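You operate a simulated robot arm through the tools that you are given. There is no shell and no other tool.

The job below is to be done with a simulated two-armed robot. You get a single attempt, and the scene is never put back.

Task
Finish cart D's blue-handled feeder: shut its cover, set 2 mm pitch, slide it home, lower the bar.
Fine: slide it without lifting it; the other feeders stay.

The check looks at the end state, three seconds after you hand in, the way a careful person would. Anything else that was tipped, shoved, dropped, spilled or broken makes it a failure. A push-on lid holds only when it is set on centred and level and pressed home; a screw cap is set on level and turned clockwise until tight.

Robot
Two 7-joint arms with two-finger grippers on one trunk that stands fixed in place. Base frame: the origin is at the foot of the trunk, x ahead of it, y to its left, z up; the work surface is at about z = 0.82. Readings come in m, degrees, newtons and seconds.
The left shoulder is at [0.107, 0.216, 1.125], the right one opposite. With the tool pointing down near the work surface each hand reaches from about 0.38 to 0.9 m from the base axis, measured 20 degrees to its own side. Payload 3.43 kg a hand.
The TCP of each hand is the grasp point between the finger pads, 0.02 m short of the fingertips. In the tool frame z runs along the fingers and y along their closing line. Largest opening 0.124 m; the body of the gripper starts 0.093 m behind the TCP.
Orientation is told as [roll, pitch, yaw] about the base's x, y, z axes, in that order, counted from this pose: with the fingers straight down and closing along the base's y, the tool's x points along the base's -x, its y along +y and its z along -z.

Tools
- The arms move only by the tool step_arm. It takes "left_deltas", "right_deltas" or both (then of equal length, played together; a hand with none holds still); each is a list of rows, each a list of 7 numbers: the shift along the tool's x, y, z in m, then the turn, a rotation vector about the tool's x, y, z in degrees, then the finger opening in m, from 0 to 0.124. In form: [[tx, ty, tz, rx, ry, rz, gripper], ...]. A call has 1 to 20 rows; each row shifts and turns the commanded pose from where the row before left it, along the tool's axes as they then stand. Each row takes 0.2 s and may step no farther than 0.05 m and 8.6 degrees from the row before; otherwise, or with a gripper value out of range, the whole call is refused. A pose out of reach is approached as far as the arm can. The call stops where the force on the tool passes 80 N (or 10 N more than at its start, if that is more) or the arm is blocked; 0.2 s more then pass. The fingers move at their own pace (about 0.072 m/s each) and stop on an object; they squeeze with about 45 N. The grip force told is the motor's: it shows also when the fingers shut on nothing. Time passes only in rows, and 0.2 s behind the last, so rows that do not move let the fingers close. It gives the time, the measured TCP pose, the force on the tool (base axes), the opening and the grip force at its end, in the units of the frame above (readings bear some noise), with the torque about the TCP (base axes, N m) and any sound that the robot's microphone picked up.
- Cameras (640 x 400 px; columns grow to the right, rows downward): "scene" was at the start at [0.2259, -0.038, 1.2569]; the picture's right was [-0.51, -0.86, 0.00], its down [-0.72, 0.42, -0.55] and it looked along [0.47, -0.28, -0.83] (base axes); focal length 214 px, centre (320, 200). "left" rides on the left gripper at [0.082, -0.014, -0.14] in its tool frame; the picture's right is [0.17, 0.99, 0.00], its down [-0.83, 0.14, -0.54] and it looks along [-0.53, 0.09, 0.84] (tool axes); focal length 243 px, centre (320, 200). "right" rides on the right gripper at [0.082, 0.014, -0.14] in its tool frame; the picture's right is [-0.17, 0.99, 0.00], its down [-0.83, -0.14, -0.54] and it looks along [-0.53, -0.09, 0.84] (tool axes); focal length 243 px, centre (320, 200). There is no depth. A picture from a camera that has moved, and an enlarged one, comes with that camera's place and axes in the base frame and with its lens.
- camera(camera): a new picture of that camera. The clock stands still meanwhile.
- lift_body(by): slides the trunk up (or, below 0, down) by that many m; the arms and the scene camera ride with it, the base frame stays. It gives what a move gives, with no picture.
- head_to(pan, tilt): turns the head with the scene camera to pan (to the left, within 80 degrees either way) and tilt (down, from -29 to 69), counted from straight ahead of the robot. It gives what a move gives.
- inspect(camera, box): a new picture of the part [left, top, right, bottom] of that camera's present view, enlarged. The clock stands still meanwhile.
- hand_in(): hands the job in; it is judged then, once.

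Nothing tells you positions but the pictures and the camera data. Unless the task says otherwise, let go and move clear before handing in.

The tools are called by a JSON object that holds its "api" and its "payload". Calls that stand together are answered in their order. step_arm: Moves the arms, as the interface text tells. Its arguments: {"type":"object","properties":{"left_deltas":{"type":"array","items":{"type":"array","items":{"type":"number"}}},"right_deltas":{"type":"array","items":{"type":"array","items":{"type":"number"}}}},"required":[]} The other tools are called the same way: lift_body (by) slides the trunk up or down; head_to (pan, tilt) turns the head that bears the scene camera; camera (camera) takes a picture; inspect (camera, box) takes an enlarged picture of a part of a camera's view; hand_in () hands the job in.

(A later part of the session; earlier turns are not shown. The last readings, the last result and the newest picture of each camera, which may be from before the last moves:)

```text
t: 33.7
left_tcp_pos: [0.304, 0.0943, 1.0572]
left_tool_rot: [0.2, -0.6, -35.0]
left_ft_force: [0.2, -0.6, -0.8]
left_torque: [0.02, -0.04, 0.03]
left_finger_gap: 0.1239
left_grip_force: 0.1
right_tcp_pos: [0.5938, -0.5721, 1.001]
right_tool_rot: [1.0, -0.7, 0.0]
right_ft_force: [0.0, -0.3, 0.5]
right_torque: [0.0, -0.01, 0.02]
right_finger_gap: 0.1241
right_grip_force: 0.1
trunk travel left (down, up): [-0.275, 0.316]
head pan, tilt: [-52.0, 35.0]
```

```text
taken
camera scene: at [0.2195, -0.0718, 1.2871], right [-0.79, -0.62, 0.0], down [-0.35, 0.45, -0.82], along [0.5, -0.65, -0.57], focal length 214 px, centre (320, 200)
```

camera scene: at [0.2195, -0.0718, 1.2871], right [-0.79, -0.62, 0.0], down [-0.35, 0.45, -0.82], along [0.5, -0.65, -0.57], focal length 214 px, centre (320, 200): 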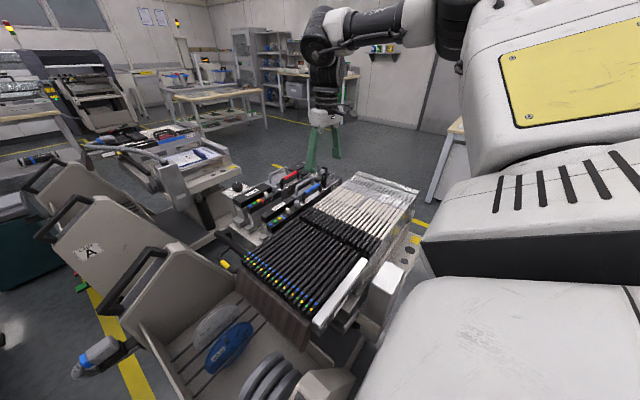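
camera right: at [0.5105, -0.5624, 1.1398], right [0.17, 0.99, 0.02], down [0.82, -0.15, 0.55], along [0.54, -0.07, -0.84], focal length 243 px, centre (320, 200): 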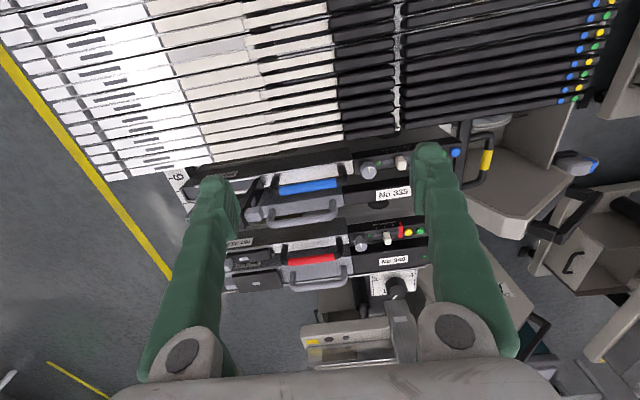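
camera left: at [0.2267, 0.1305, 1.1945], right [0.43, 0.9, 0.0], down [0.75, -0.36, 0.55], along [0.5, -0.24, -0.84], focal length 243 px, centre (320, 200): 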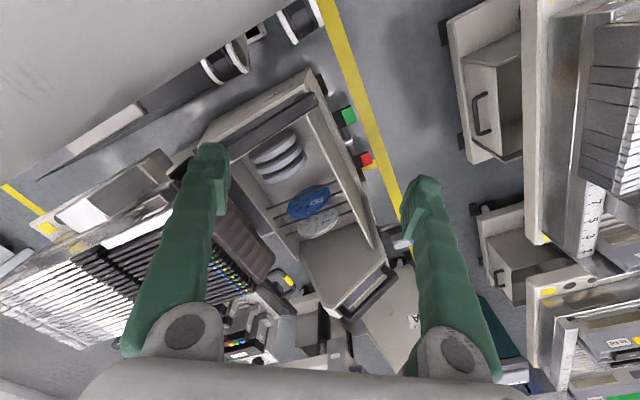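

{"api": "inspect", "payload": {"camera": "right", "box": [180, 130, 350, 240]}}

{"api": "inspect", "payload": {"camera": "right", "box": [330, 120, 500, 230]}}

{"api": "inspect", "payload": {"camera": "scene", "box": [225, 160, 365, 250]}}

{"api": "inspect", "payload": {"camera": "scene", "box": [285, 155, 345, 200]}}

```text
3.64 times, centred on (265, 185) of right
camera zoom: at [0.5107, -0.5624, 1.1395], right [0.17, 0.99, 0.02], down [0.82, -0.15, 0.55], along [0.54, -0.07, -0.84], focal length 882 px, centre (520, 254)
```

zoom: 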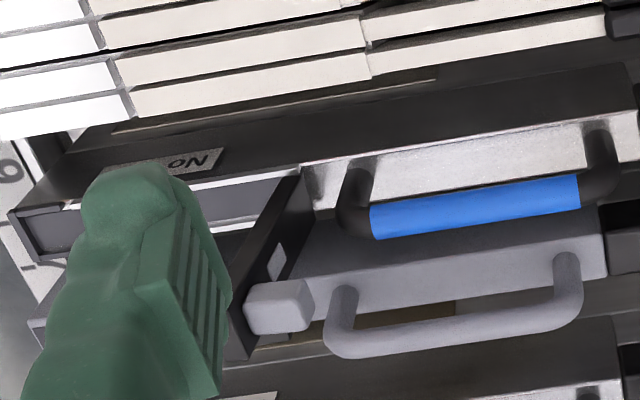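

```text
3.64 times, centred on (415, 175) of right
camera zoom: at [0.5107, -0.5624, 1.1395], right [0.17, 0.99, 0.02], down [0.82, -0.15, 0.55], along [0.54, -0.07, -0.84], focal length 882 px, centre (-26, 291)
```

zoom: 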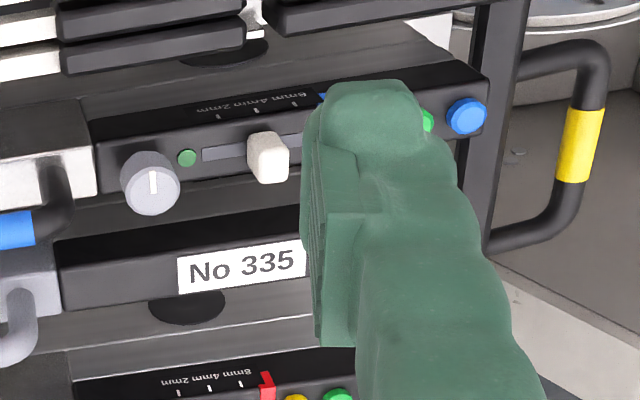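

```text
4.44 times, centred on (295, 205) of scene
camera zoom: at [0.2195, -0.0718, 1.2871], right [-0.79, -0.62, 0.0], down [-0.35, 0.45, -0.82], along [0.5, -0.65, -0.57], focal length 953 px, centre (431, 178)
```

zoom: 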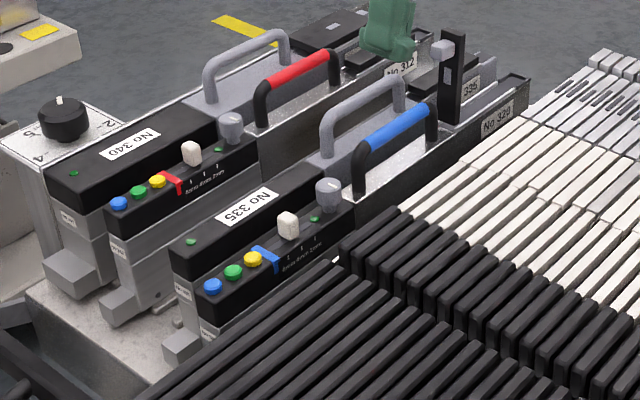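

```text
8.89 times, centred on (315, 178) of scene
camera zoom: at [0.2195, -0.0718, 1.2871], right [-0.79, -0.62, 0.0], down [-0.35, 0.45, -0.82], along [0.5, -0.65, -0.57], focal length 1906 px, centre (364, 400)
```

zoom: 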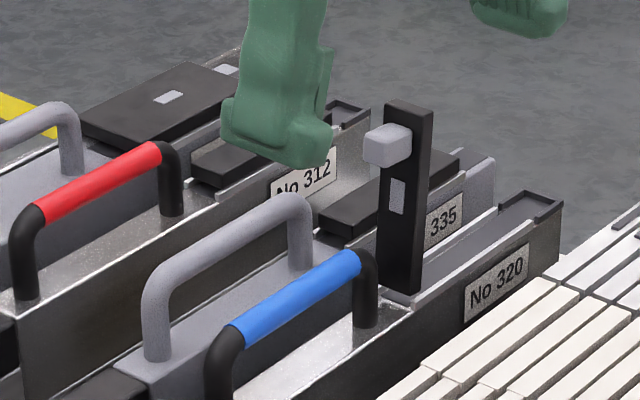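

Positions are now clear. The blue feeder is No 320; its cover stands at x≈0.671, with the knob at y≈−0.666, z≈0.90 and the hinge at z≈0.833. I'll close the fingers, come in on the cover's +y side above the blue handle, and push it toward −y.

{"api": "step_arm", "payload": {"right_deltas": [[-0.02, -0.015, 0, 1.0, 0.7, 0, 0.06], [-0.03, -0.02, 0, 0, 0, 0, 0.0], [-0.027, -0.016, 0, 0, 0, 0, 0.0], [0, 0, 0, 0, 0, 0, 0.0], [0, 0, 0.03, 0, 0, 0, 0.0], [0, 0, 0.03, 0, 0, 0, 0.0], [0, 0, 0, 0, 0, 0, 0.0]]}}

{"api": "camera", "payload": {"camera": "right"}}

{"api": "inspect", "payload": {"camera": "scene", "box": [265, 130, 365, 210]}}

```text
t: 35.3
left_tcp_pos: [0.304, 0.0932, 1.0565]
left_tool_rot: [0.2, -0.7, -35.0]
left_ft_force: [-0.4, -0.4, -0.1]
left_torque: [-0.01, -0.01, -0.01]
left_finger_gap: 0.1241
left_grip_force: 0.1
right_tcp_pos: [0.6549, -0.6101, 0.9396]
right_tool_rot: [-0.1, -0.1, 0.0]
right_ft_force: [0.9, 0.3, -0.7]
right_torque: [0.02, 0.01, 0.04]
right_finger_gap: 0.0
right_grip_force: 34.2
right hand out of reach, approached as far as the arm can: row 3
trunk travel left (down, up): [-0.275, 0.316]
head pan, tilt: [-52.0, 35.0]
```

```text
taken
camera right: at [0.5727, -0.5981, 1.0794], right [0.17, 0.99, 0.0], down [0.83, -0.14, 0.54], along [0.53, -0.09, -0.84], focal length 243 px, centre (320, 200)
```

right: 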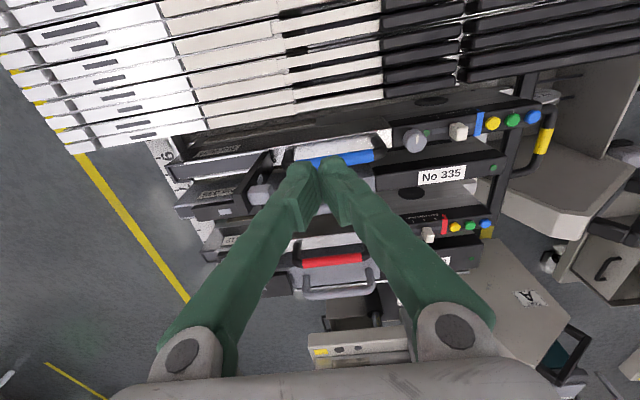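

```text
5.00 times, centred on (315, 170) of scene
camera zoom: at [0.2194, -0.0715, 1.2872], right [-0.79, -0.62, 0.0], down [-0.35, 0.45, -0.82], along [0.5, -0.65, -0.57], focal length 1072 px, centre (345, 350)
```

zoom: 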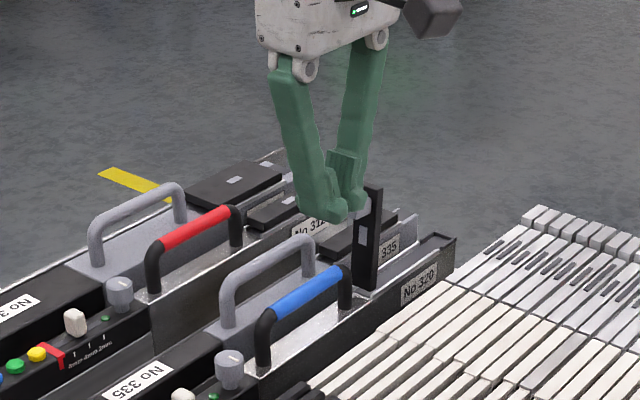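

{"api": "step_arm", "payload": {"right_deltas": [[0, 0, 0.02, 0, 0, 0, 0.0], [-0.014, -0.015, 0.015, 0, 0, 0, 0.0], [0, 0, 0, 0, 0, 0, 0.0]]}}

{"api": "inspect", "payload": {"camera": "scene", "box": [275, 140, 355, 204]}}

{"api": "inspect", "payload": {"camera": "right", "box": [200, 110, 400, 235]}}

```text
t: 36.1
left_tcp_pos: [0.303, 0.0919, 1.0565]
left_tool_rot: [0.1, -0.7, -35.0]
left_ft_force: [0.0, 0.4, -0.2]
left_torque: [0.02, 0.0, -0.04]
left_finger_gap: 0.124
left_grip_force: 0.1
right_tcp_pos: [0.6675, -0.6257, 0.9055]
right_tool_rot: [-0.1, 0.0, 0.0]
right_ft_force: [-1.0, -0.3, 0.0]
right_torque: [-0.01, -0.04, -0.01]
right_finger_gap: 0.0001
right_grip_force: 34.4
trunk travel left (down, up): [-0.275, 0.316]
head pan, tilt: [-52.0, 35.0]
```

```text
6.25 times, centred on (315, 172) of scene
camera zoom: at [0.2185, -0.0717, 1.2874], right [-0.79, -0.62, 0.0], down [-0.35, 0.45, -0.82], along [0.51, -0.65, -0.57], focal length 1340 px, centre (351, 375)
```

zoom: 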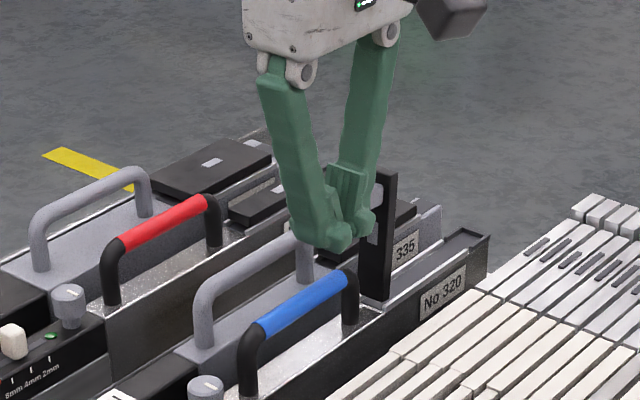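

```text
3.20 times, centred on (300, 172) of right
camera zoom: at [0.5857, -0.6133, 1.0455], right [0.17, 0.99, 0.0], down [0.83, -0.14, 0.54], along [0.53, -0.09, -0.84], focal length 776 px, centre (384, 288)
```

zoom: 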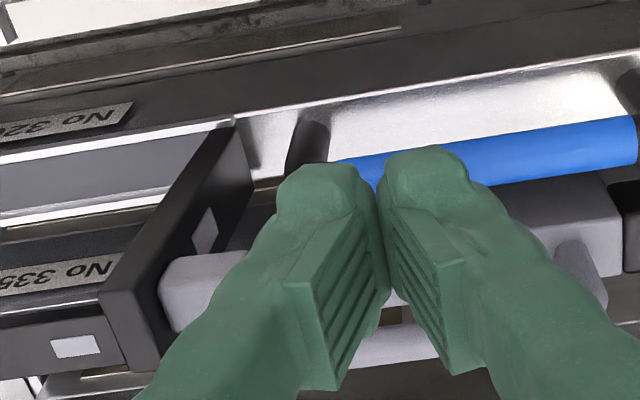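

{"api": "step_arm", "payload": {"right_deltas": [[0, -0.012, 0, 0, 0, 0, 0.0], [0, -0.012, 0, 0, 0, 0, 0.0], [0, -0.012, 0, 0, 0, 0, 0.0]]}}

{"api": "inspect", "payload": {"camera": "scene", "box": [275, 140, 355, 204]}}

```text
t: 36.9
left_tcp_pos: [0.303, 0.0926, 1.056]
left_tool_rot: [0.1, -0.7, -35.0]
left_ft_force: [-0.2, -1.1, 0.3]
left_torque: [0.0, 0.01, 0.02]
left_finger_gap: 0.1238
left_grip_force: 0.1
right_tcp_pos: [0.6673, -0.6619, 0.904]
right_tool_rot: [0.0, 0.0, 0.1]
right_ft_force: [0.8, -0.1, 0.3]
right_torque: [0.0, 0.02, 0.02]
right_finger_gap: 0.0
right_grip_force: 34.7
trunk travel left (down, up): [-0.275, 0.316]
head pan, tilt: [-52.0, 35.0]
```

```text
6.25 times, centred on (315, 172) of scene
camera zoom: at [0.2196, -0.072, 1.2871], right [-0.79, -0.62, 0.0], down [-0.35, 0.45, -0.82], along [0.5, -0.65, -0.57], focal length 1340 px, centre (351, 375)
```

zoom: 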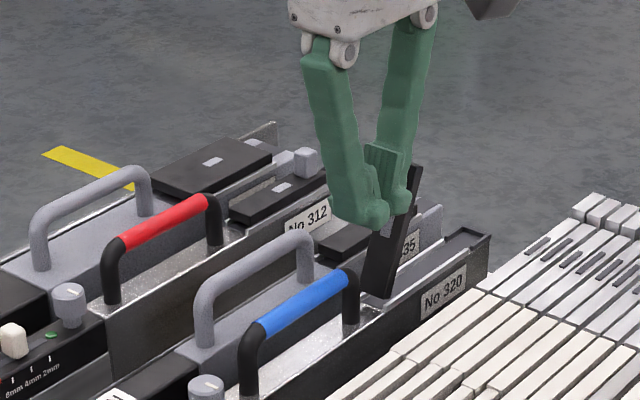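

The cover is rotating as I push. I'll continue toward −y while descending slightly.

{"api": "step_arm", "payload": {"right_deltas": [[0, -0.012, 0.004, 0, 0, 0, 0.0], [0, -0.012, 0.004, 0, 0, 0, 0.0], [0, -0.012, 0.005, 0, 0, 0, 0.0], [0, -0.01, 0.006, 0, 0, 0, 0.0]]}}

{"api": "inspect", "payload": {"camera": "scene", "box": [275, 140, 355, 204]}}

```text
t: 37.9
left_tcp_pos: [0.3035, 0.0919, 1.0552]
left_tool_rot: [0.1, -0.6, -35.0]
left_ft_force: [-0.7, 1.4, 0.3]
left_torque: [0.04, 0.01, -0.02]
left_finger_gap: 0.1238
left_grip_force: 0.0
right_tcp_pos: [0.6674, -0.7075, 0.885]
right_tool_rot: [0.0, 0.0, 0.0]
right_ft_force: [0.2, 0.3, -1.0]
right_torque: [0.01, -0.01, 0.02]
right_finger_gap: 0.0001
right_grip_force: 34.5
trunk travel left (down, up): [-0.275, 0.316]
head pan, tilt: [-52.0, 35.0]
```

```text
6.25 times, centred on (315, 172) of scene
camera zoom: at [0.2198, -0.0722, 1.2871], right [-0.79, -0.62, 0.0], down [-0.35, 0.45, -0.82], along [0.5, -0.65, -0.57], focal length 1340 px, centre (351, 375)
```

zoom: 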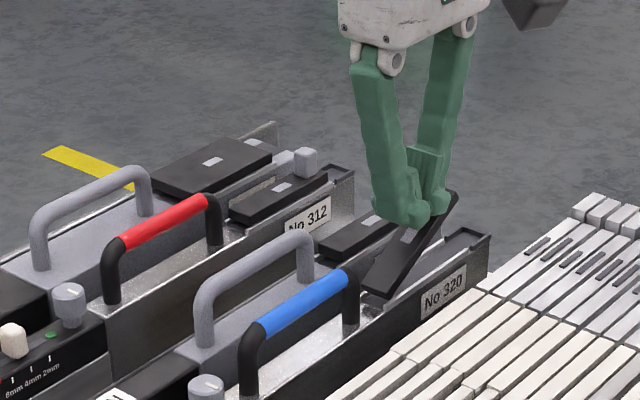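

{"api": "step_arm", "payload": {"right_deltas": [[0, -0.003, 0.006, 0, 0, 0, 0.0], [0, -0.003, 0.006, 0, 0, 0, 0.0], [0, 0, 0.005, 0, 0, 0, 0.0]]}}

{"api": "inspect", "payload": {"camera": "scene", "box": [275, 140, 355, 204]}}

```text
t: 38.7
left_tcp_pos: [0.3034, 0.0932, 1.0551]
left_tool_rot: [0.1, -0.7, -34.9]
left_ft_force: [0.1, 0.5, -0.3]
left_torque: [0.02, -0.02, -0.03]
left_finger_gap: 0.1241
left_grip_force: 0.1
right_tcp_pos: [0.6674, -0.7126, 0.8699]
right_tool_rot: [-0.1, 0.0, -0.1]
right_ft_force: [-0.2, 0.3, 0.7]
right_torque: [0.02, 0.01, 0.01]
right_finger_gap: 0.0001
right_grip_force: 34.2
trunk travel left (down, up): [-0.275, 0.316]
head pan, tilt: [-52.0, 35.0]
```

```text
6.25 times, centred on (315, 172) of scene
camera zoom: at [0.2194, -0.0718, 1.2872], right [-0.79, -0.62, 0.0], down [-0.35, 0.45, -0.82], along [0.5, -0.65, -0.57], focal length 1340 px, centre (351, 375)
```

zoom: 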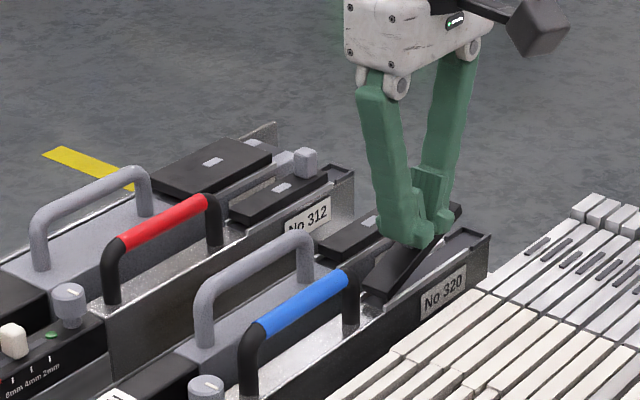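

{"api": "step_arm", "payload": {"right_deltas": [[0, 0, 0.004, 0, 0, 0, 0.0], [0, 0, 0.004, 0, 0, 0, 0.0], [0, 0, 0.003, 0, 0, 0, 0.0], [0, 0, 0.003, 0, 0, 0, 0.0]]}}

{"api": "inspect", "payload": {"camera": "scene", "box": [275, 140, 355, 204]}}

```text
t: 39.7
left_tcp_pos: [0.3038, 0.093, 1.056]
left_tool_rot: [0.1, -0.7, -34.9]
left_ft_force: [0.2, 0.0, 0.2]
left_torque: [0.0, -0.04, 0.01]
left_finger_gap: 0.1239
left_grip_force: 0.0
right_tcp_pos: [0.6672, -0.7126, 0.8543]
right_tool_rot: [0.0, 0.0, 0.0]
right_ft_force: [0.5, 0.6, 0.3]
right_torque: [0.06, 0.01, -0.01]
right_finger_gap: 0.0
right_grip_force: 35.0
trunk travel left (down, up): [-0.275, 0.316]
head pan, tilt: [-52.0, 35.0]
```

```text
6.25 times, centred on (315, 172) of scene
camera zoom: at [0.2195, -0.0719, 1.2871], right [-0.79, -0.62, 0.0], down [-0.35, 0.45, -0.82], along [0.5, -0.65, -0.57], focal length 1340 px, centre (351, 375)
```

zoom: 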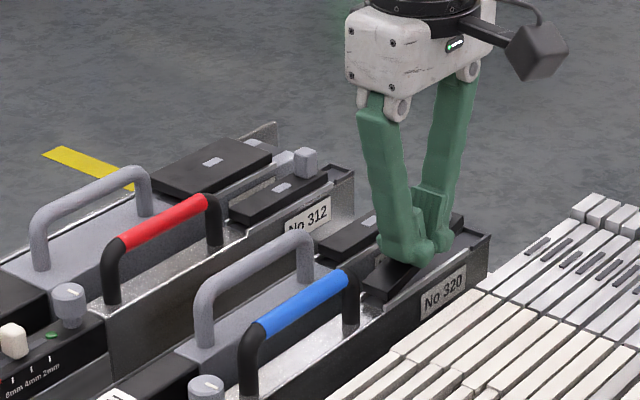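

{"api": "step_arm", "payload": {"right_deltas": [[0, 0, 0.003, 0, 0, 0, 0.0], [0, 0, 0.003, 0, 0, 0, 0.0]]}}

{"api": "inspect", "payload": {"camera": "scene", "box": [275, 140, 355, 204]}}

{"api": "inspect", "payload": {"camera": "right", "box": [140, 100, 380, 250]}}

```text
t: 40.3
left_tcp_pos: [0.3039, 0.0937, 1.0563]
left_tool_rot: [0.1, -0.8, -35.0]
left_ft_force: [0.0, -0.4, -0.5]
left_torque: [-0.02, 0.01, 0.01]
left_finger_gap: 0.1239
left_grip_force: 0.1
right_tcp_pos: [0.6675, -0.7133, 0.8485]
right_tool_rot: [0.0, 0.1, 0.0]
right_ft_force: [0.6, -0.1, 0.1]
right_torque: [0.01, 0.01, 0.03]
right_finger_gap: 0.0
right_grip_force: 34.0
trunk travel left (down, up): [-0.275, 0.316]
head pan, tilt: [-52.0, 35.0]
```

```text
6.25 times, centred on (315, 172) of scene
camera zoom: at [0.2195, -0.0719, 1.2871], right [-0.79, -0.62, 0.0], down [-0.35, 0.45, -0.82], along [0.5, -0.65, -0.57], focal length 1340 px, centre (351, 375)
```

zoom: 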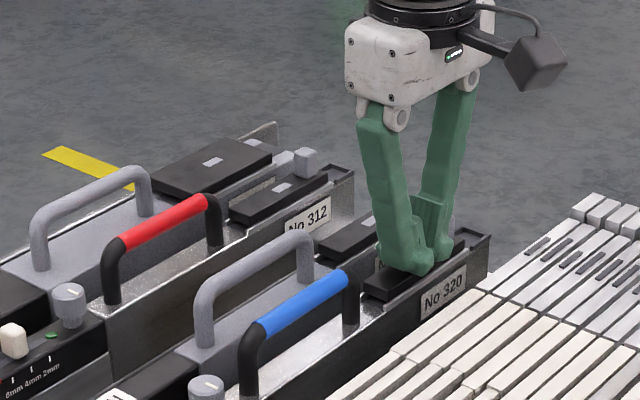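

```text
2.67 times, centred on (260, 175) of right
camera zoom: at [0.586, -0.7002, 0.9888], right [0.17, 0.99, 0.0], down [0.83, -0.14, 0.54], along [0.53, -0.09, -0.84], focal length 647 px, centre (480, 267)
```

zoom: 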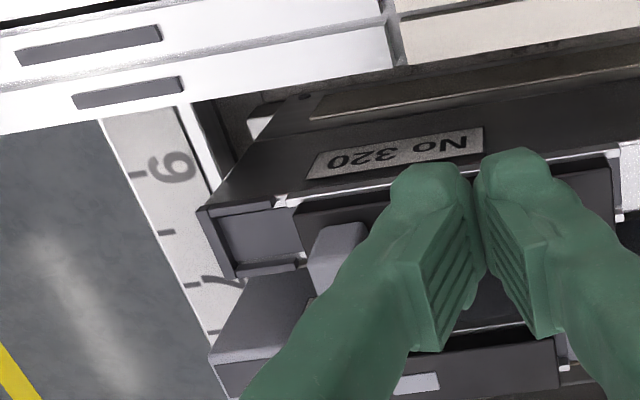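

{"api": "step_arm", "payload": {"right_deltas": [[0, 0, 0.003, 0, 0, 0, 0.0], [0, 0, 0.002, 0, 0, 0, 0.0], [0, 0, 0.002, 0, 0, 0, 0.0]]}}

{"api": "inspect", "payload": {"camera": "scene", "box": [275, 140, 355, 204]}}

```text
t: 41.1
left_tcp_pos: [0.3027, 0.0941, 1.0571]
left_tool_rot: [0.1, -0.7, -35.1]
left_ft_force: [-0.3, 0.0, 0.6]
left_torque: [0.03, 0.0, 0.04]
left_finger_gap: 0.1235
left_grip_force: 0.0
right_tcp_pos: [0.6677, -0.7135, 0.8434]
right_tool_rot: [-0.1, -0.2, 0.0]
right_ft_force: [1.1, -3.1, 11.3]
right_torque: [-0.03, -0.05, -0.01]
right_finger_gap: 0.0063
right_grip_force: 34.5
trunk travel left (down, up): [-0.275, 0.316]
head pan, tilt: [-52.0, 35.0]
```

```text
6.25 times, centred on (315, 172) of scene
camera zoom: at [0.2185, -0.0711, 1.2875], right [-0.79, -0.62, 0.0], down [-0.35, 0.45, -0.82], along [0.51, -0.65, -0.57], focal length 1340 px, centre (351, 375)
```

zoom: 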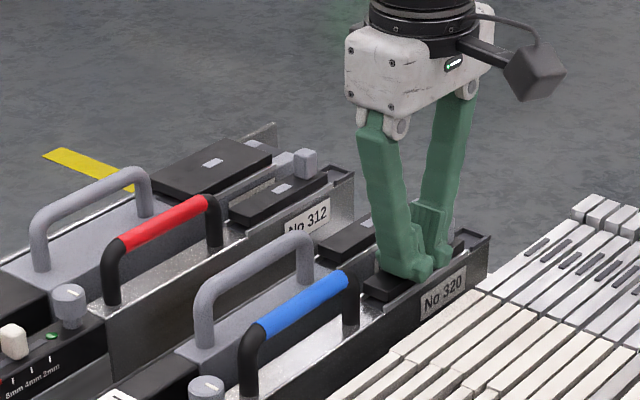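

{"api": "step_arm", "payload": {"right_deltas": [[0, 0, 0.002, 0, 0, 0, 0.0], [0, 0, 0.002, 0, 0, 0, 0.0]]}}

```text
t: 41.7
left_tcp_pos: [0.3006, 0.0941, 1.0561]
left_tool_rot: [0.1, -0.9, -35.0]
left_ft_force: [0.5, -0.6, 0.0]
left_torque: [0.0, 0.0, 0.0]
left_finger_gap: 0.1238
left_grip_force: 0.0
right_tcp_pos: [0.6665, -0.7116, 0.8431]
right_tool_rot: [-0.3, -0.5, 0.1]
right_ft_force: [3.0, -9.5, 35.2]
right_torque: [-0.07, -0.13, 0.06]
right_finger_gap: 0.006
right_grip_force: 35.0
trunk travel left (down, up): [-0.275, 0.316]
head pan, tilt: [-52.0, 35.0]
```

The cover is solidly seated at 35 N. I'll lift off and inspect it.

{"api": "step_arm", "payload": {"right_deltas": [[0, 0, -0.01, 0, 0, 0, 0.0], [0, 0, -0.03, 0, 0, 0, 0.0], [0.0, 0.0, -0.03, 0, 0, 0, 0.0], [0.02, 0.02, -0.02, 0, 0, 0, 0.0], [0.02, 0.03, 0, 0, 0, 0, 0.0], [0, 0, 0, 0, 0, 0, 0.0]]}}

{"api": "inspect", "payload": {"camera": "scene", "box": [275, 140, 355, 204]}}

{"api": "camera", "payload": {"camera": "right"}}

```text
t: 43.1
left_tcp_pos: [0.3052, 0.0933, 1.0575]
left_tool_rot: [0.1, -0.6, -35.0]
left_ft_force: [-0.7, -0.1, 0.6]
left_torque: [0.02, 0.0, 0.0]
left_finger_gap: 0.124
left_grip_force: 0.0
right_tcp_pos: [0.6278, -0.6624, 0.927]
right_tool_rot: [0.0, 0.0, 0.0]
right_ft_force: [0.5, 0.2, -0.7]
right_torque: [-0.01, -0.01, 0.0]
right_finger_gap: 0.0
right_grip_force: 34.6
trunk travel left (down, up): [-0.275, 0.316]
head pan, tilt: [-52.0, 35.0]
```

```text
6.25 times, centred on (315, 172) of scene
camera zoom: at [0.2203, -0.0721, 1.2869], right [-0.79, -0.62, 0.0], down [-0.35, 0.45, -0.82], along [0.5, -0.65, -0.57], focal length 1340 px, centre (351, 375)
```

zoom: 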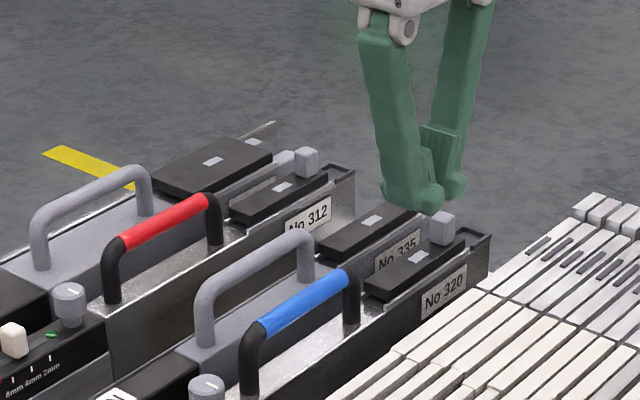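

```text
taken
camera right: at [0.5466, -0.6498, 1.0674], right [0.17, 0.99, 0.0], down [0.83, -0.14, 0.54], along [0.53, -0.09, -0.84], focal length 243 px, centre (320, 200)
```

right: 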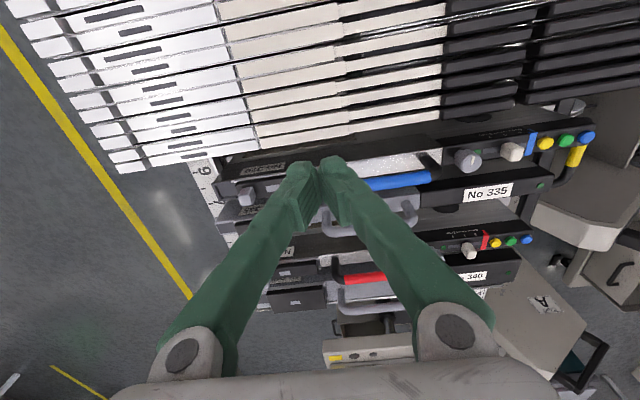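

{"api": "inspect", "payload": {"camera": "scene", "box": [305, 155, 345, 185]}}

{"api": "inspect", "payload": {"camera": "right", "box": [200, 140, 320, 215]}}

{"api": "inspect", "payload": {"camera": "right", "box": [420, 90, 620, 230]}}

```text
13.33 times, centred on (325, 170) of scene
camera zoom: at [0.2203, -0.0721, 1.2869], right [-0.79, -0.62, 0.0], down [-0.35, 0.45, -0.82], along [0.5, -0.65, -0.57], focal length 2860 px, centre (253, 600)
```

zoom: 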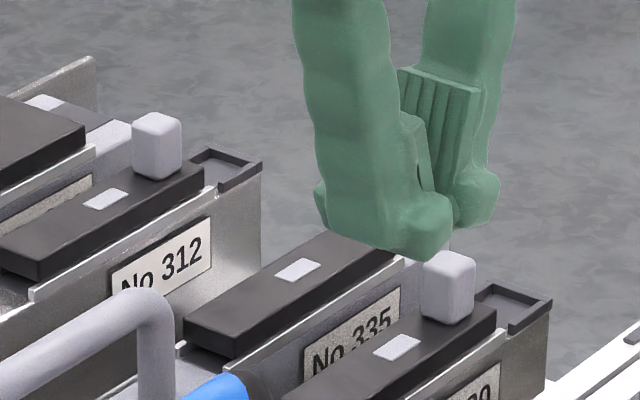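

```text
5.33 times, centred on (260, 178) of right
camera zoom: at [0.5466, -0.6498, 1.0674], right [0.17, 0.99, 0.0], down [0.83, -0.14, 0.54], along [0.53, -0.09, -0.84], focal length 1294 px, centre (640, 320)
```

zoom: 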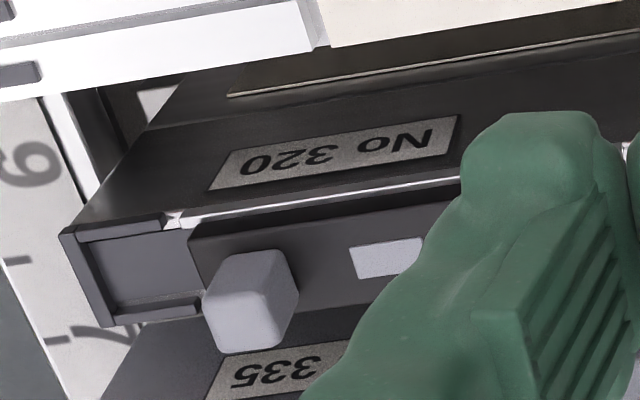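

```text
2.86 times, centred on (520, 160) of right
camera zoom: at [0.5466, -0.6498, 1.0674], right [0.17, 0.99, 0.0], down [0.83, -0.14, 0.54], along [0.53, -0.09, -0.84], focal length 693 px, centre (-251, 314)
```

zoom: 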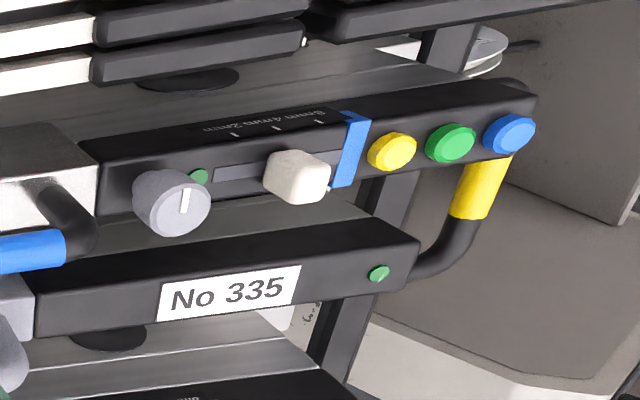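

The cover is shut exactly like feeder 312's. Next is the pitch slider: its knob is at about (0.672, −0.468, 0.829), on 4 mm, and the 2 mm mark is about 15 mm further toward −y. I'll position the closed fingers just on its +y side.

{"api": "step_arm", "payload": {"right_deltas": [[-0.02, 0.04, -0.005, 0, 0, 0, 0.0], [-0.02, 0.04, 0, 0, 0, 0, 0.0], [-0.004, 0.045, 0, 0, 0, 0, 0.0], [0, 0.045, 0, 0, 0, 0, 0.0], [0, 0.044, 0, 0, 0, 0, 0.0], [0, 0, 0.03, 0, 0, 0, 0.0], [0, 0, 0.02, 0, 0, 0, 0.0], [0, 0, 0, 0, 0, 0, 0.0]]}}

{"api": "head_to", "payload": {"pan": -42, "tilt": 38}}

{"api": "camera", "payload": {"camera": "scene"}}

{"api": "camera", "payload": {"camera": "right"}}

```text
t: 44.9
left_tcp_pos: [0.3036, 0.093, 1.0561]
left_tool_rot: [0.1, -0.7, -34.9]
left_ft_force: [0.8, 0.3, 0.2]
left_torque: [-0.01, -0.04, -0.02]
left_finger_gap: 0.1239
left_grip_force: 0.0
right_tcp_pos: [0.6716, -0.4498, 0.8836]
right_tool_rot: [-0.1, -0.1, 0.0]
right_ft_force: [-0.7, -0.3, -0.2]
right_torque: [-0.01, 0.04, 0.01]
right_finger_gap: 0.0
right_grip_force: 34.1
trunk travel left (down, up): [-0.275, 0.316]
head pan, tilt: [-52.0, 35.0]
```

```text
t: 45.6
left_tcp_pos: [0.3034, 0.0922, 1.0566]
left_tool_rot: [0.1, -0.7, -35.0]
left_ft_force: [-0.1, -0.4, -0.3]
left_torque: [0.01, 0.04, 0.02]
left_finger_gap: 0.1241
left_grip_force: 0.1
right_tcp_pos: [0.6716, -0.4491, 0.8847]
right_tool_rot: [0.0, 0.1, 0.0]
right_ft_force: [0.6, -0.4, -0.4]
right_torque: [0.0, -0.02, 0.01]
right_finger_gap: 0.0001
right_grip_force: 34.4
trunk travel left (down, up): [-0.275, 0.316]
head pan, tilt: [-42.0, 38.0]
```

```text
taken
camera scene: at [0.2294, -0.0602, 1.2826], right [-0.67, -0.74, 0.0], down [-0.46, 0.41, -0.79], along [0.59, -0.53, -0.62], focal length 214 px, centre (320, 200)
```

scene: 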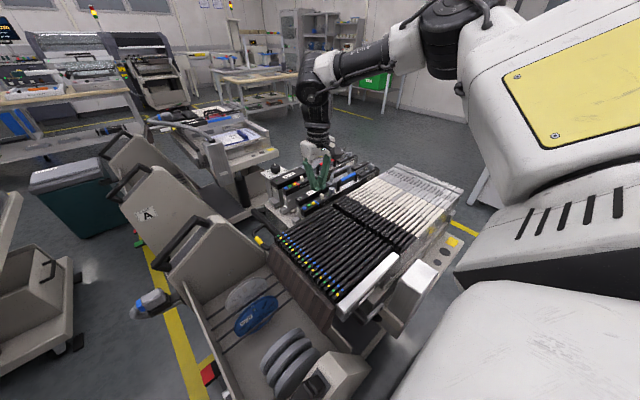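

```text
taken
camera right: at [0.5902, -0.4368, 1.0244], right [0.17, 0.99, 0.0], down [0.83, -0.14, 0.54], along [0.53, -0.09, -0.84], focal length 243 px, centre (320, 200)
```

right: 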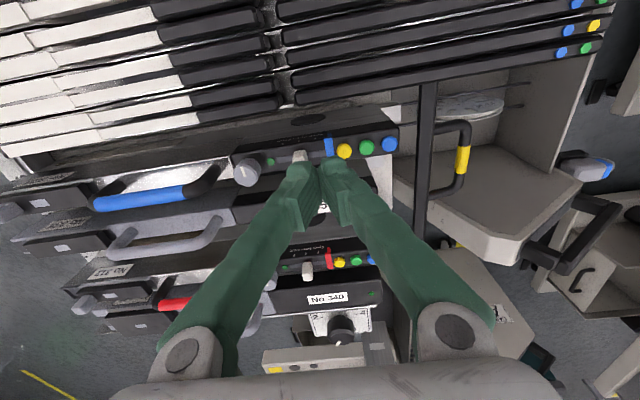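

{"api": "inspect", "payload": {"camera": "right", "box": [220, 110, 420, 235]}}

{"api": "inspect", "payload": {"camera": "scene", "box": [275, 150, 355, 214]}}

```text
3.20 times, centred on (320, 172) of right
camera zoom: at [0.5902, -0.4368, 1.0244], right [0.17, 0.99, 0.0], down [0.83, -0.14, 0.54], along [0.53, -0.09, -0.84], focal length 776 px, centre (320, 288)
```

zoom: 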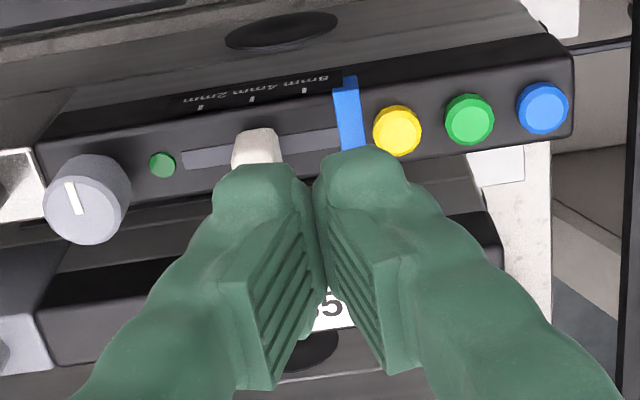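

```text
6.25 times, centred on (315, 182) of scene
camera zoom: at [0.2294, -0.0602, 1.2826], right [-0.67, -0.74, 0.0], down [-0.46, 0.41, -0.79], along [0.59, -0.53, -0.62], focal length 1340 px, centre (351, 312)
```

zoom: 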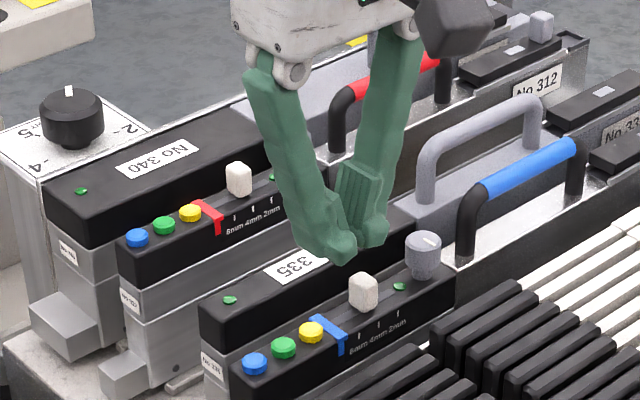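

The buttons stand nearly as high as the slider knob, so a plain push there would be cramped. I'll raise a little, turn the hand −90° and grip the knob across x instead.

{"api": "step_arm", "payload": {"right_deltas": [[0, 0, -0.03, 0, 0, 0, 0.0], [0, 0, 0, 0, 0, 8.5, 0.0], [0, 0, 0, 0, 0, 8.5, 0.02], [0, 0, 0, 0, 0, 8.5, 0.04], [0, 0, 0, 0, 0, 8.5, 0.05], [0, 0, 0, 0, 0, 8.5, 0.05], [0, 0, 0, 0, 0, 8.5, 0.05], [0, 0, 0, 0, 0, 8.5, 0.05], [0, 0, 0, 0, 0, 8.5, 0.05], [0, 0, 0, 0, 0, 8.5, 0.05], [0, 0, 0, 0, 0, 8.5, 0.05], [0, 0, 0, 0, 0, 5.0, 0.05], [0, 0, 0, 0, 0, 0, 0.05]]}}

{"api": "camera", "payload": {"camera": "right"}}

{"api": "camera", "payload": {"camera": "scene"}}

```text
t: 48.4
left_tcp_pos: [0.3036, 0.0934, 1.0564]
left_tool_rot: [0.0, -0.7, -35.0]
left_ft_force: [0.5, -0.1, -0.5]
left_torque: [-0.05, -0.02, -0.02]
left_finger_gap: 0.124
left_grip_force: 0.0
right_tcp_pos: [0.6914, -0.6114, 0.9123]
right_tool_rot: [0.3, -0.2, -88.5]
right_ft_force: [-0.3, -0.5, -0.2]
right_torque: [0.02, 0.02, 0.0]
right_finger_gap: 0.0499
right_grip_force: 0.1
right hand out of reach, approached as far as the arm can: row 8, 9, 10, 11, 12
trunk travel left (down, up): [-0.275, 0.316]
head pan, tilt: [-42.0, 38.0]
```

```text
taken
camera right: at [0.7025, -0.5298, 1.0532], right [0.99, -0.14, 0.01], down [-0.12, -0.83, 0.54], along [-0.07, -0.54, -0.84], focal length 243 px, centre (320, 200)
```

right: 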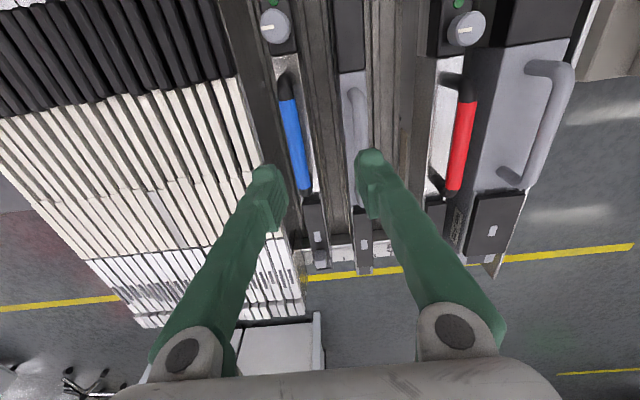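

```text
taken
camera scene: at [0.2293, -0.0598, 1.2826], right [-0.67, -0.74, 0.0], down [-0.46, 0.41, -0.79], along [0.59, -0.53, -0.62], focal length 214 px, centre (320, 200)
```

scene: 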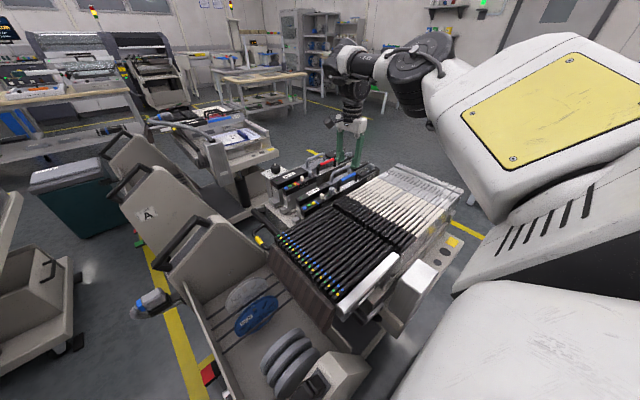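

The turn pulled the hand away from the spot because of a joint limit, though nothing was touched. I'll look closely at the fingertip shape while I have this view.

{"api": "inspect", "payload": {"camera": "right", "box": [230, 120, 410, 240]}}

{"api": "inspect", "payload": {"camera": "right", "box": [220, 0, 420, 125]}}

{"api": "inspect", "payload": {"camera": "scene", "box": [300, 100, 400, 190]}}

```text
3.33 times, centred on (320, 180) of right
camera zoom: at [0.7025, -0.5298, 1.0532], right [0.99, -0.14, 0.01], down [-0.12, -0.83, 0.54], along [-0.07, -0.54, -0.84], focal length 809 px, centre (320, 267)
```

zoom: 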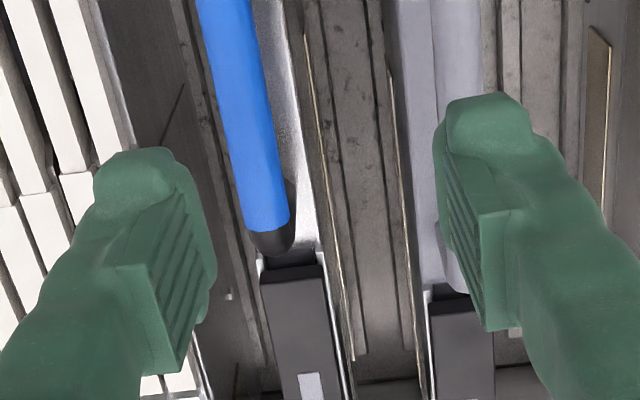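

```text
3.20 times, centred on (320, 62) of right
camera zoom: at [0.7025, -0.5298, 1.0532], right [0.99, -0.14, 0.01], down [-0.12, -0.83, 0.54], along [-0.07, -0.54, -0.84], focal length 776 px, centre (320, 640)
```

zoom: 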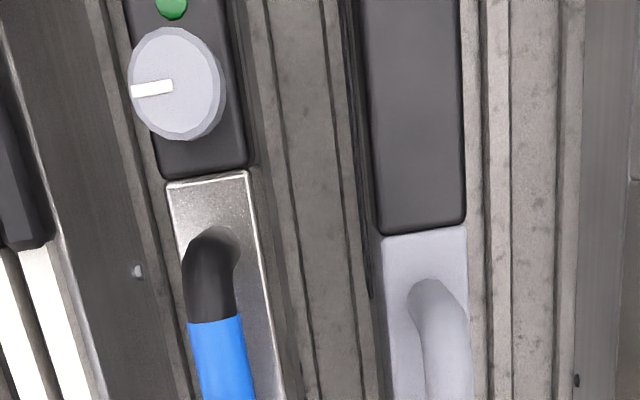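

```text
4.44 times, centred on (350, 145) of scene
camera zoom: at [0.2293, -0.0598, 1.2826], right [-0.67, -0.74, 0.0], down [-0.46, 0.41, -0.79], along [0.59, -0.53, -0.62], focal length 953 px, centre (187, 444)
```

zoom: 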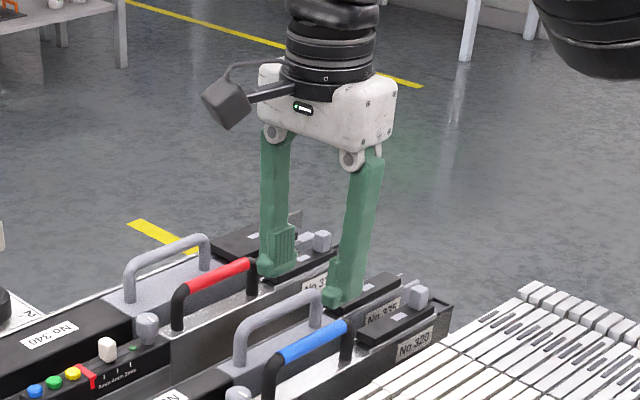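

I'll instead straddle the slider knob with yaw 0 and a 20 mm gap, which fits between the button and the grey knob. First I'll turn the hand back and reposition.

{"api": "step_arm", "payload": {"right_deltas": [[0, 0, -0.02, 0, 0, 0, 0.02], [0, 0, 0, 0, 0, -8.5, 0.02], [0, 0, 0, 0, 0, -8.5, 0.02], [0, 0, 0, 0, 0, -8.5, 0.02], [0, 0, 0, 0, 0, -8.5, 0.02], [0, 0, 0, 0, 0, -8.5, 0.02], [0, 0, 0, 0, 0, -8.5, 0.02], [0, 0, 0, 0, 0, -8.5, 0.02], [0, 0, 0, 0, 0, -8.5, 0.02], [0, 0, 0, 0, 0, -8.5, 0.02], [0, 0, 0, 0, 0, -8.5, 0.02], [0, 0, 0, 0, 0, -3.5, 0.02], [0, 0, 0, 0, 0, 0, 0.02]]}}

```text
t: 51.2
left_tcp_pos: [0.3051, 0.0942, 1.0555]
left_tool_rot: [0.1, -0.7, -35.0]
left_ft_force: [-0.7, 0.0, -0.9]
left_torque: [-0.01, 0.01, 0.04]
left_finger_gap: 0.124
left_grip_force: 0.0
right_tcp_pos: [0.684, -0.6196, 0.929]
right_tool_rot: [0.0, -0.1, -1.5]
right_ft_force: [-0.6, -0.4, -0.6]
right_torque: [0.01, 0.03, -0.02]
right_finger_gap: 0.0202
right_grip_force: 0.1
right hand out of reach, approached as far as the arm can: row 1
trunk travel left (down, up): [-0.275, 0.316]
head pan, tilt: [-42.0, 38.0]
```

{"api": "step_arm", "payload": {"right_deltas": [[0.012, 0.03, 0, 0, 0, -1.5, 0.02], [0, 0.04, 0, 0, 0, 0, 0.02], [0, 0.04, 0, 0, 0, 0, 0.02], [0, 0.042, 0, 0, 0, 0, 0.02], [0, 0, 0.03, 0, 0, 0, 0.02], [0, 0, 0.02, 0, 0, 0, 0.02], [0, 0, 0, 0, 0, 0, 0.02]]}}

{"api": "inspect", "payload": {"camera": "right", "box": [220, 110, 420, 235]}}

{"api": "inspect", "payload": {"camera": "scene", "box": [275, 150, 355, 214]}}

```text
t: 52.8
left_tcp_pos: [0.3043, 0.0933, 1.0565]
left_tool_rot: [0.1, -0.6, -35.0]
left_ft_force: [-0.5, 0.0, 0.2]
left_torque: [0.06, -0.02, -0.03]
left_finger_gap: 0.1244
left_grip_force: 0.0
right_tcp_pos: [0.6703, -0.4691, 0.8778]
right_tool_rot: [0.0, 0.0, -0.1]
right_ft_force: [0.9, 0.2, 0.7]
right_torque: [0.03, -0.01, -0.02]
right_finger_gap: 0.02
right_grip_force: 0.0
trunk travel left (down, up): [-0.275, 0.316]
head pan, tilt: [-42.0, 38.0]
```

```text
3.20 times, centred on (320, 172) of right
camera zoom: at [0.5881, -0.455, 1.0188], right [0.17, 0.99, 0.0], down [0.83, -0.14, 0.54], along [0.53, -0.09, -0.84], focal length 776 px, centre (320, 288)
```

zoom: 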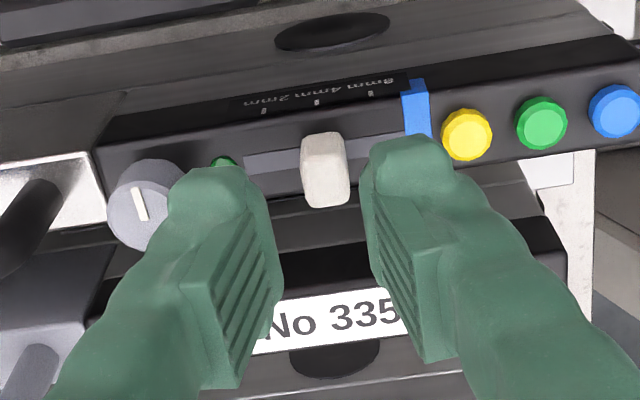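

```text
6.25 times, centred on (315, 182) of scene
camera zoom: at [0.2292, -0.0602, 1.2826], right [-0.67, -0.74, 0.0], down [-0.46, 0.41, -0.79], along [0.59, -0.53, -0.62], focal length 1340 px, centre (351, 312)
```

zoom: 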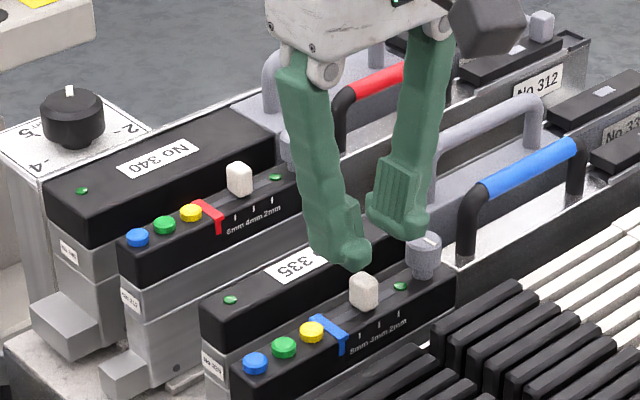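

The fingers straddle the slider knob evenly. I'll lower onto it, watching the force.

{"api": "step_arm", "payload": {"right_deltas": [[-0.001, 0.001, 0.015, 0, 0, 0, 0.02], [0, 0, 0.012, 0, 0, 0, 0.02], [0, 0, 0.008, 0, 0, 0, 0.02]]}}

{"api": "inspect", "payload": {"camera": "right", "box": [220, 110, 420, 235]}}

{"api": "inspect", "payload": {"camera": "scene", "box": [285, 160, 345, 208]}}

```text
t: 53.6
left_tcp_pos: [0.3039, 0.0934, 1.057]
left_tool_rot: [0.1, -0.7, -35.0]
left_ft_force: [-0.5, 0.0, -0.1]
left_torque: [-0.01, 0.03, -0.02]
left_finger_gap: 0.1239
left_grip_force: 0.1
right_tcp_pos: [0.6718, -0.4656, 0.8455]
right_tool_rot: [0.0, 0.0, 0.1]
right_ft_force: [-0.8, 0.9, -0.6]
right_torque: [-0.01, 0.0, 0.03]
right_finger_gap: 0.0201
right_grip_force: 0.1
trunk travel left (down, up): [-0.275, 0.316]
head pan, tilt: [-42.0, 38.0]
```

```text
3.20 times, centred on (320, 172) of right
camera zoom: at [0.5905, -0.4542, 0.9849], right [0.17, 0.99, 0.0], down [0.83, -0.14, 0.54], along [0.53, -0.09, -0.84], focal length 776 px, centre (320, 288)
```

zoom: 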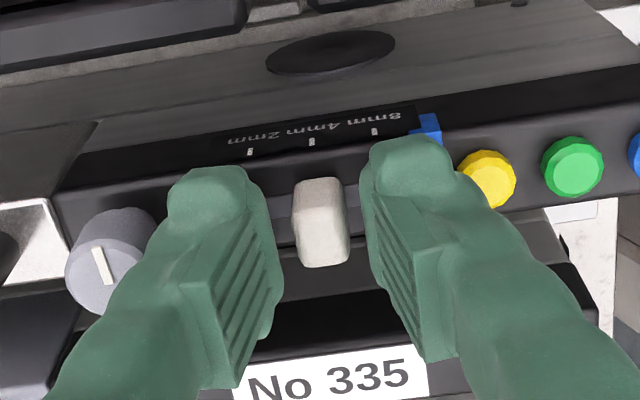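

```text
8.33 times, centred on (315, 184) of scene
camera zoom: at [0.2294, -0.0601, 1.2826], right [-0.67, -0.74, 0.0], down [-0.46, 0.41, -0.79], along [0.59, -0.53, -0.62], focal length 1787 px, centre (362, 333)
```

zoom: 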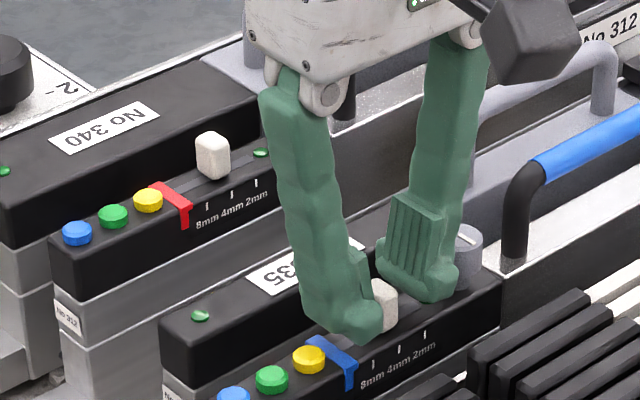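

{"api": "step_arm", "payload": {"right_deltas": [[0, -0.001, 0.005, 0, 0, 0, 0.02], [0, 0, 0.0, 0, 0, 0, 0.012], [0, 0, 0.0, 0, 0, 0, 0.008], [0, 0, 0.0, 0, 0, 0, 0.008]]}}

{"api": "inspect", "payload": {"camera": "right", "box": [220, 110, 420, 235]}}

{"api": "inspect", "payload": {"camera": "scene", "box": [285, 160, 345, 208]}}

```text
t: 54.6
left_tcp_pos: [0.3035, 0.0926, 1.0573]
left_tool_rot: [0.1, -0.6, -35.0]
left_ft_force: [0.0, 1.4, 0.1]
left_torque: [-0.02, -0.01, -0.03]
left_finger_gap: 0.1239
left_grip_force: 0.0
right_tcp_pos: [0.6722, -0.4689, 0.8386]
right_tool_rot: [0.0, 0.0, 0.1]
right_ft_force: [0.3, 1.3, -0.5]
right_torque: [0.0, -0.1, 0.01]
right_finger_gap: 0.0104
right_grip_force: 43.6
trunk travel left (down, up): [-0.275, 0.316]
head pan, tilt: [-42.0, 38.0]
```

```text
3.20 times, centred on (320, 172) of right
camera zoom: at [0.5907, -0.4553, 0.9796], right [0.17, 0.99, 0.0], down [0.83, -0.14, 0.54], along [0.53, -0.09, -0.84], focal length 776 px, centre (320, 288)
```

zoom: 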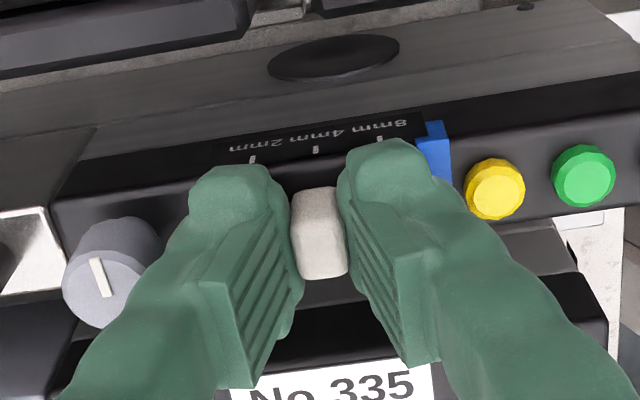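

```text
8.33 times, centred on (315, 184) of scene
camera zoom: at [0.2297, -0.0602, 1.2825], right [-0.67, -0.74, 0.0], down [-0.46, 0.41, -0.79], along [0.59, -0.53, -0.62], focal length 1787 px, centre (362, 333)
```

zoom: 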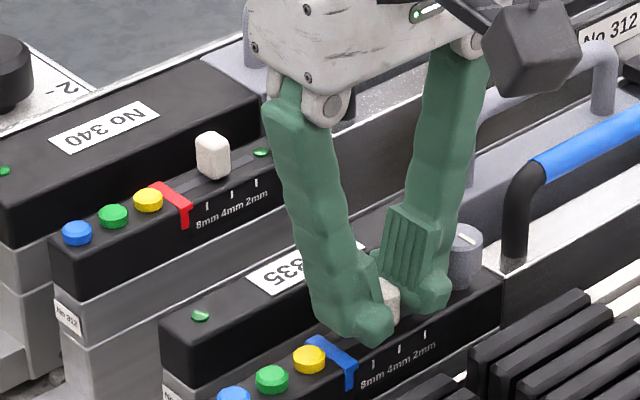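

The slider knob is gripped (10 mm wide, at 4 mm). I'll slide it toward −y in small steps.

{"api": "step_arm", "payload": {"right_deltas": [[0, -0.004, 0, 0, 0, 0, 0.008], [0, -0.004, 0, 0, 0, 0, 0.008]]}}

{"api": "inspect", "payload": {"camera": "right", "box": [220, 110, 420, 235]}}

```text
t: 55.2
left_tcp_pos: [0.3038, 0.0939, 1.0559]
left_tool_rot: [0.1, -0.7, -35.0]
left_ft_force: [0.7, 0.1, 0.5]
left_torque: [-0.02, 0.0, 0.01]
left_finger_gap: 0.1241
left_grip_force: 0.1
right_tcp_pos: [0.6712, -0.4765, 0.8394]
right_tool_rot: [0.0, 0.0, 0.0]
right_ft_force: [0.4, -0.6, -0.5]
right_torque: [-0.01, 0.02, -0.05]
right_finger_gap: 0.0101
right_grip_force: 43.9
trunk travel left (down, up): [-0.275, 0.316]
head pan, tilt: [-42.0, 38.0]
```

```text
3.20 times, centred on (320, 172) of right
camera zoom: at [0.5906, -0.4635, 0.9795], right [0.17, 0.99, 0.0], down [0.83, -0.14, 0.54], along [0.53, -0.09, -0.84], focal length 776 px, centre (320, 288)
```

zoom: 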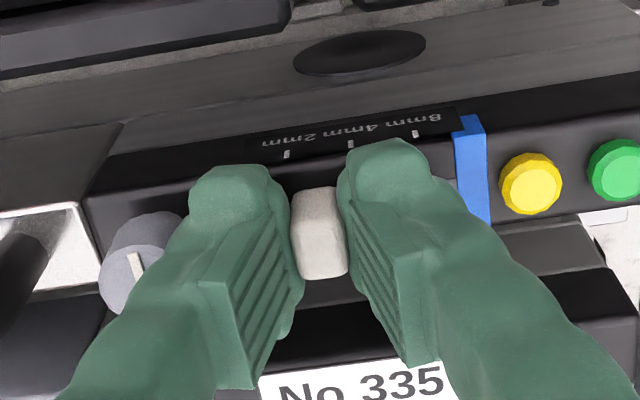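

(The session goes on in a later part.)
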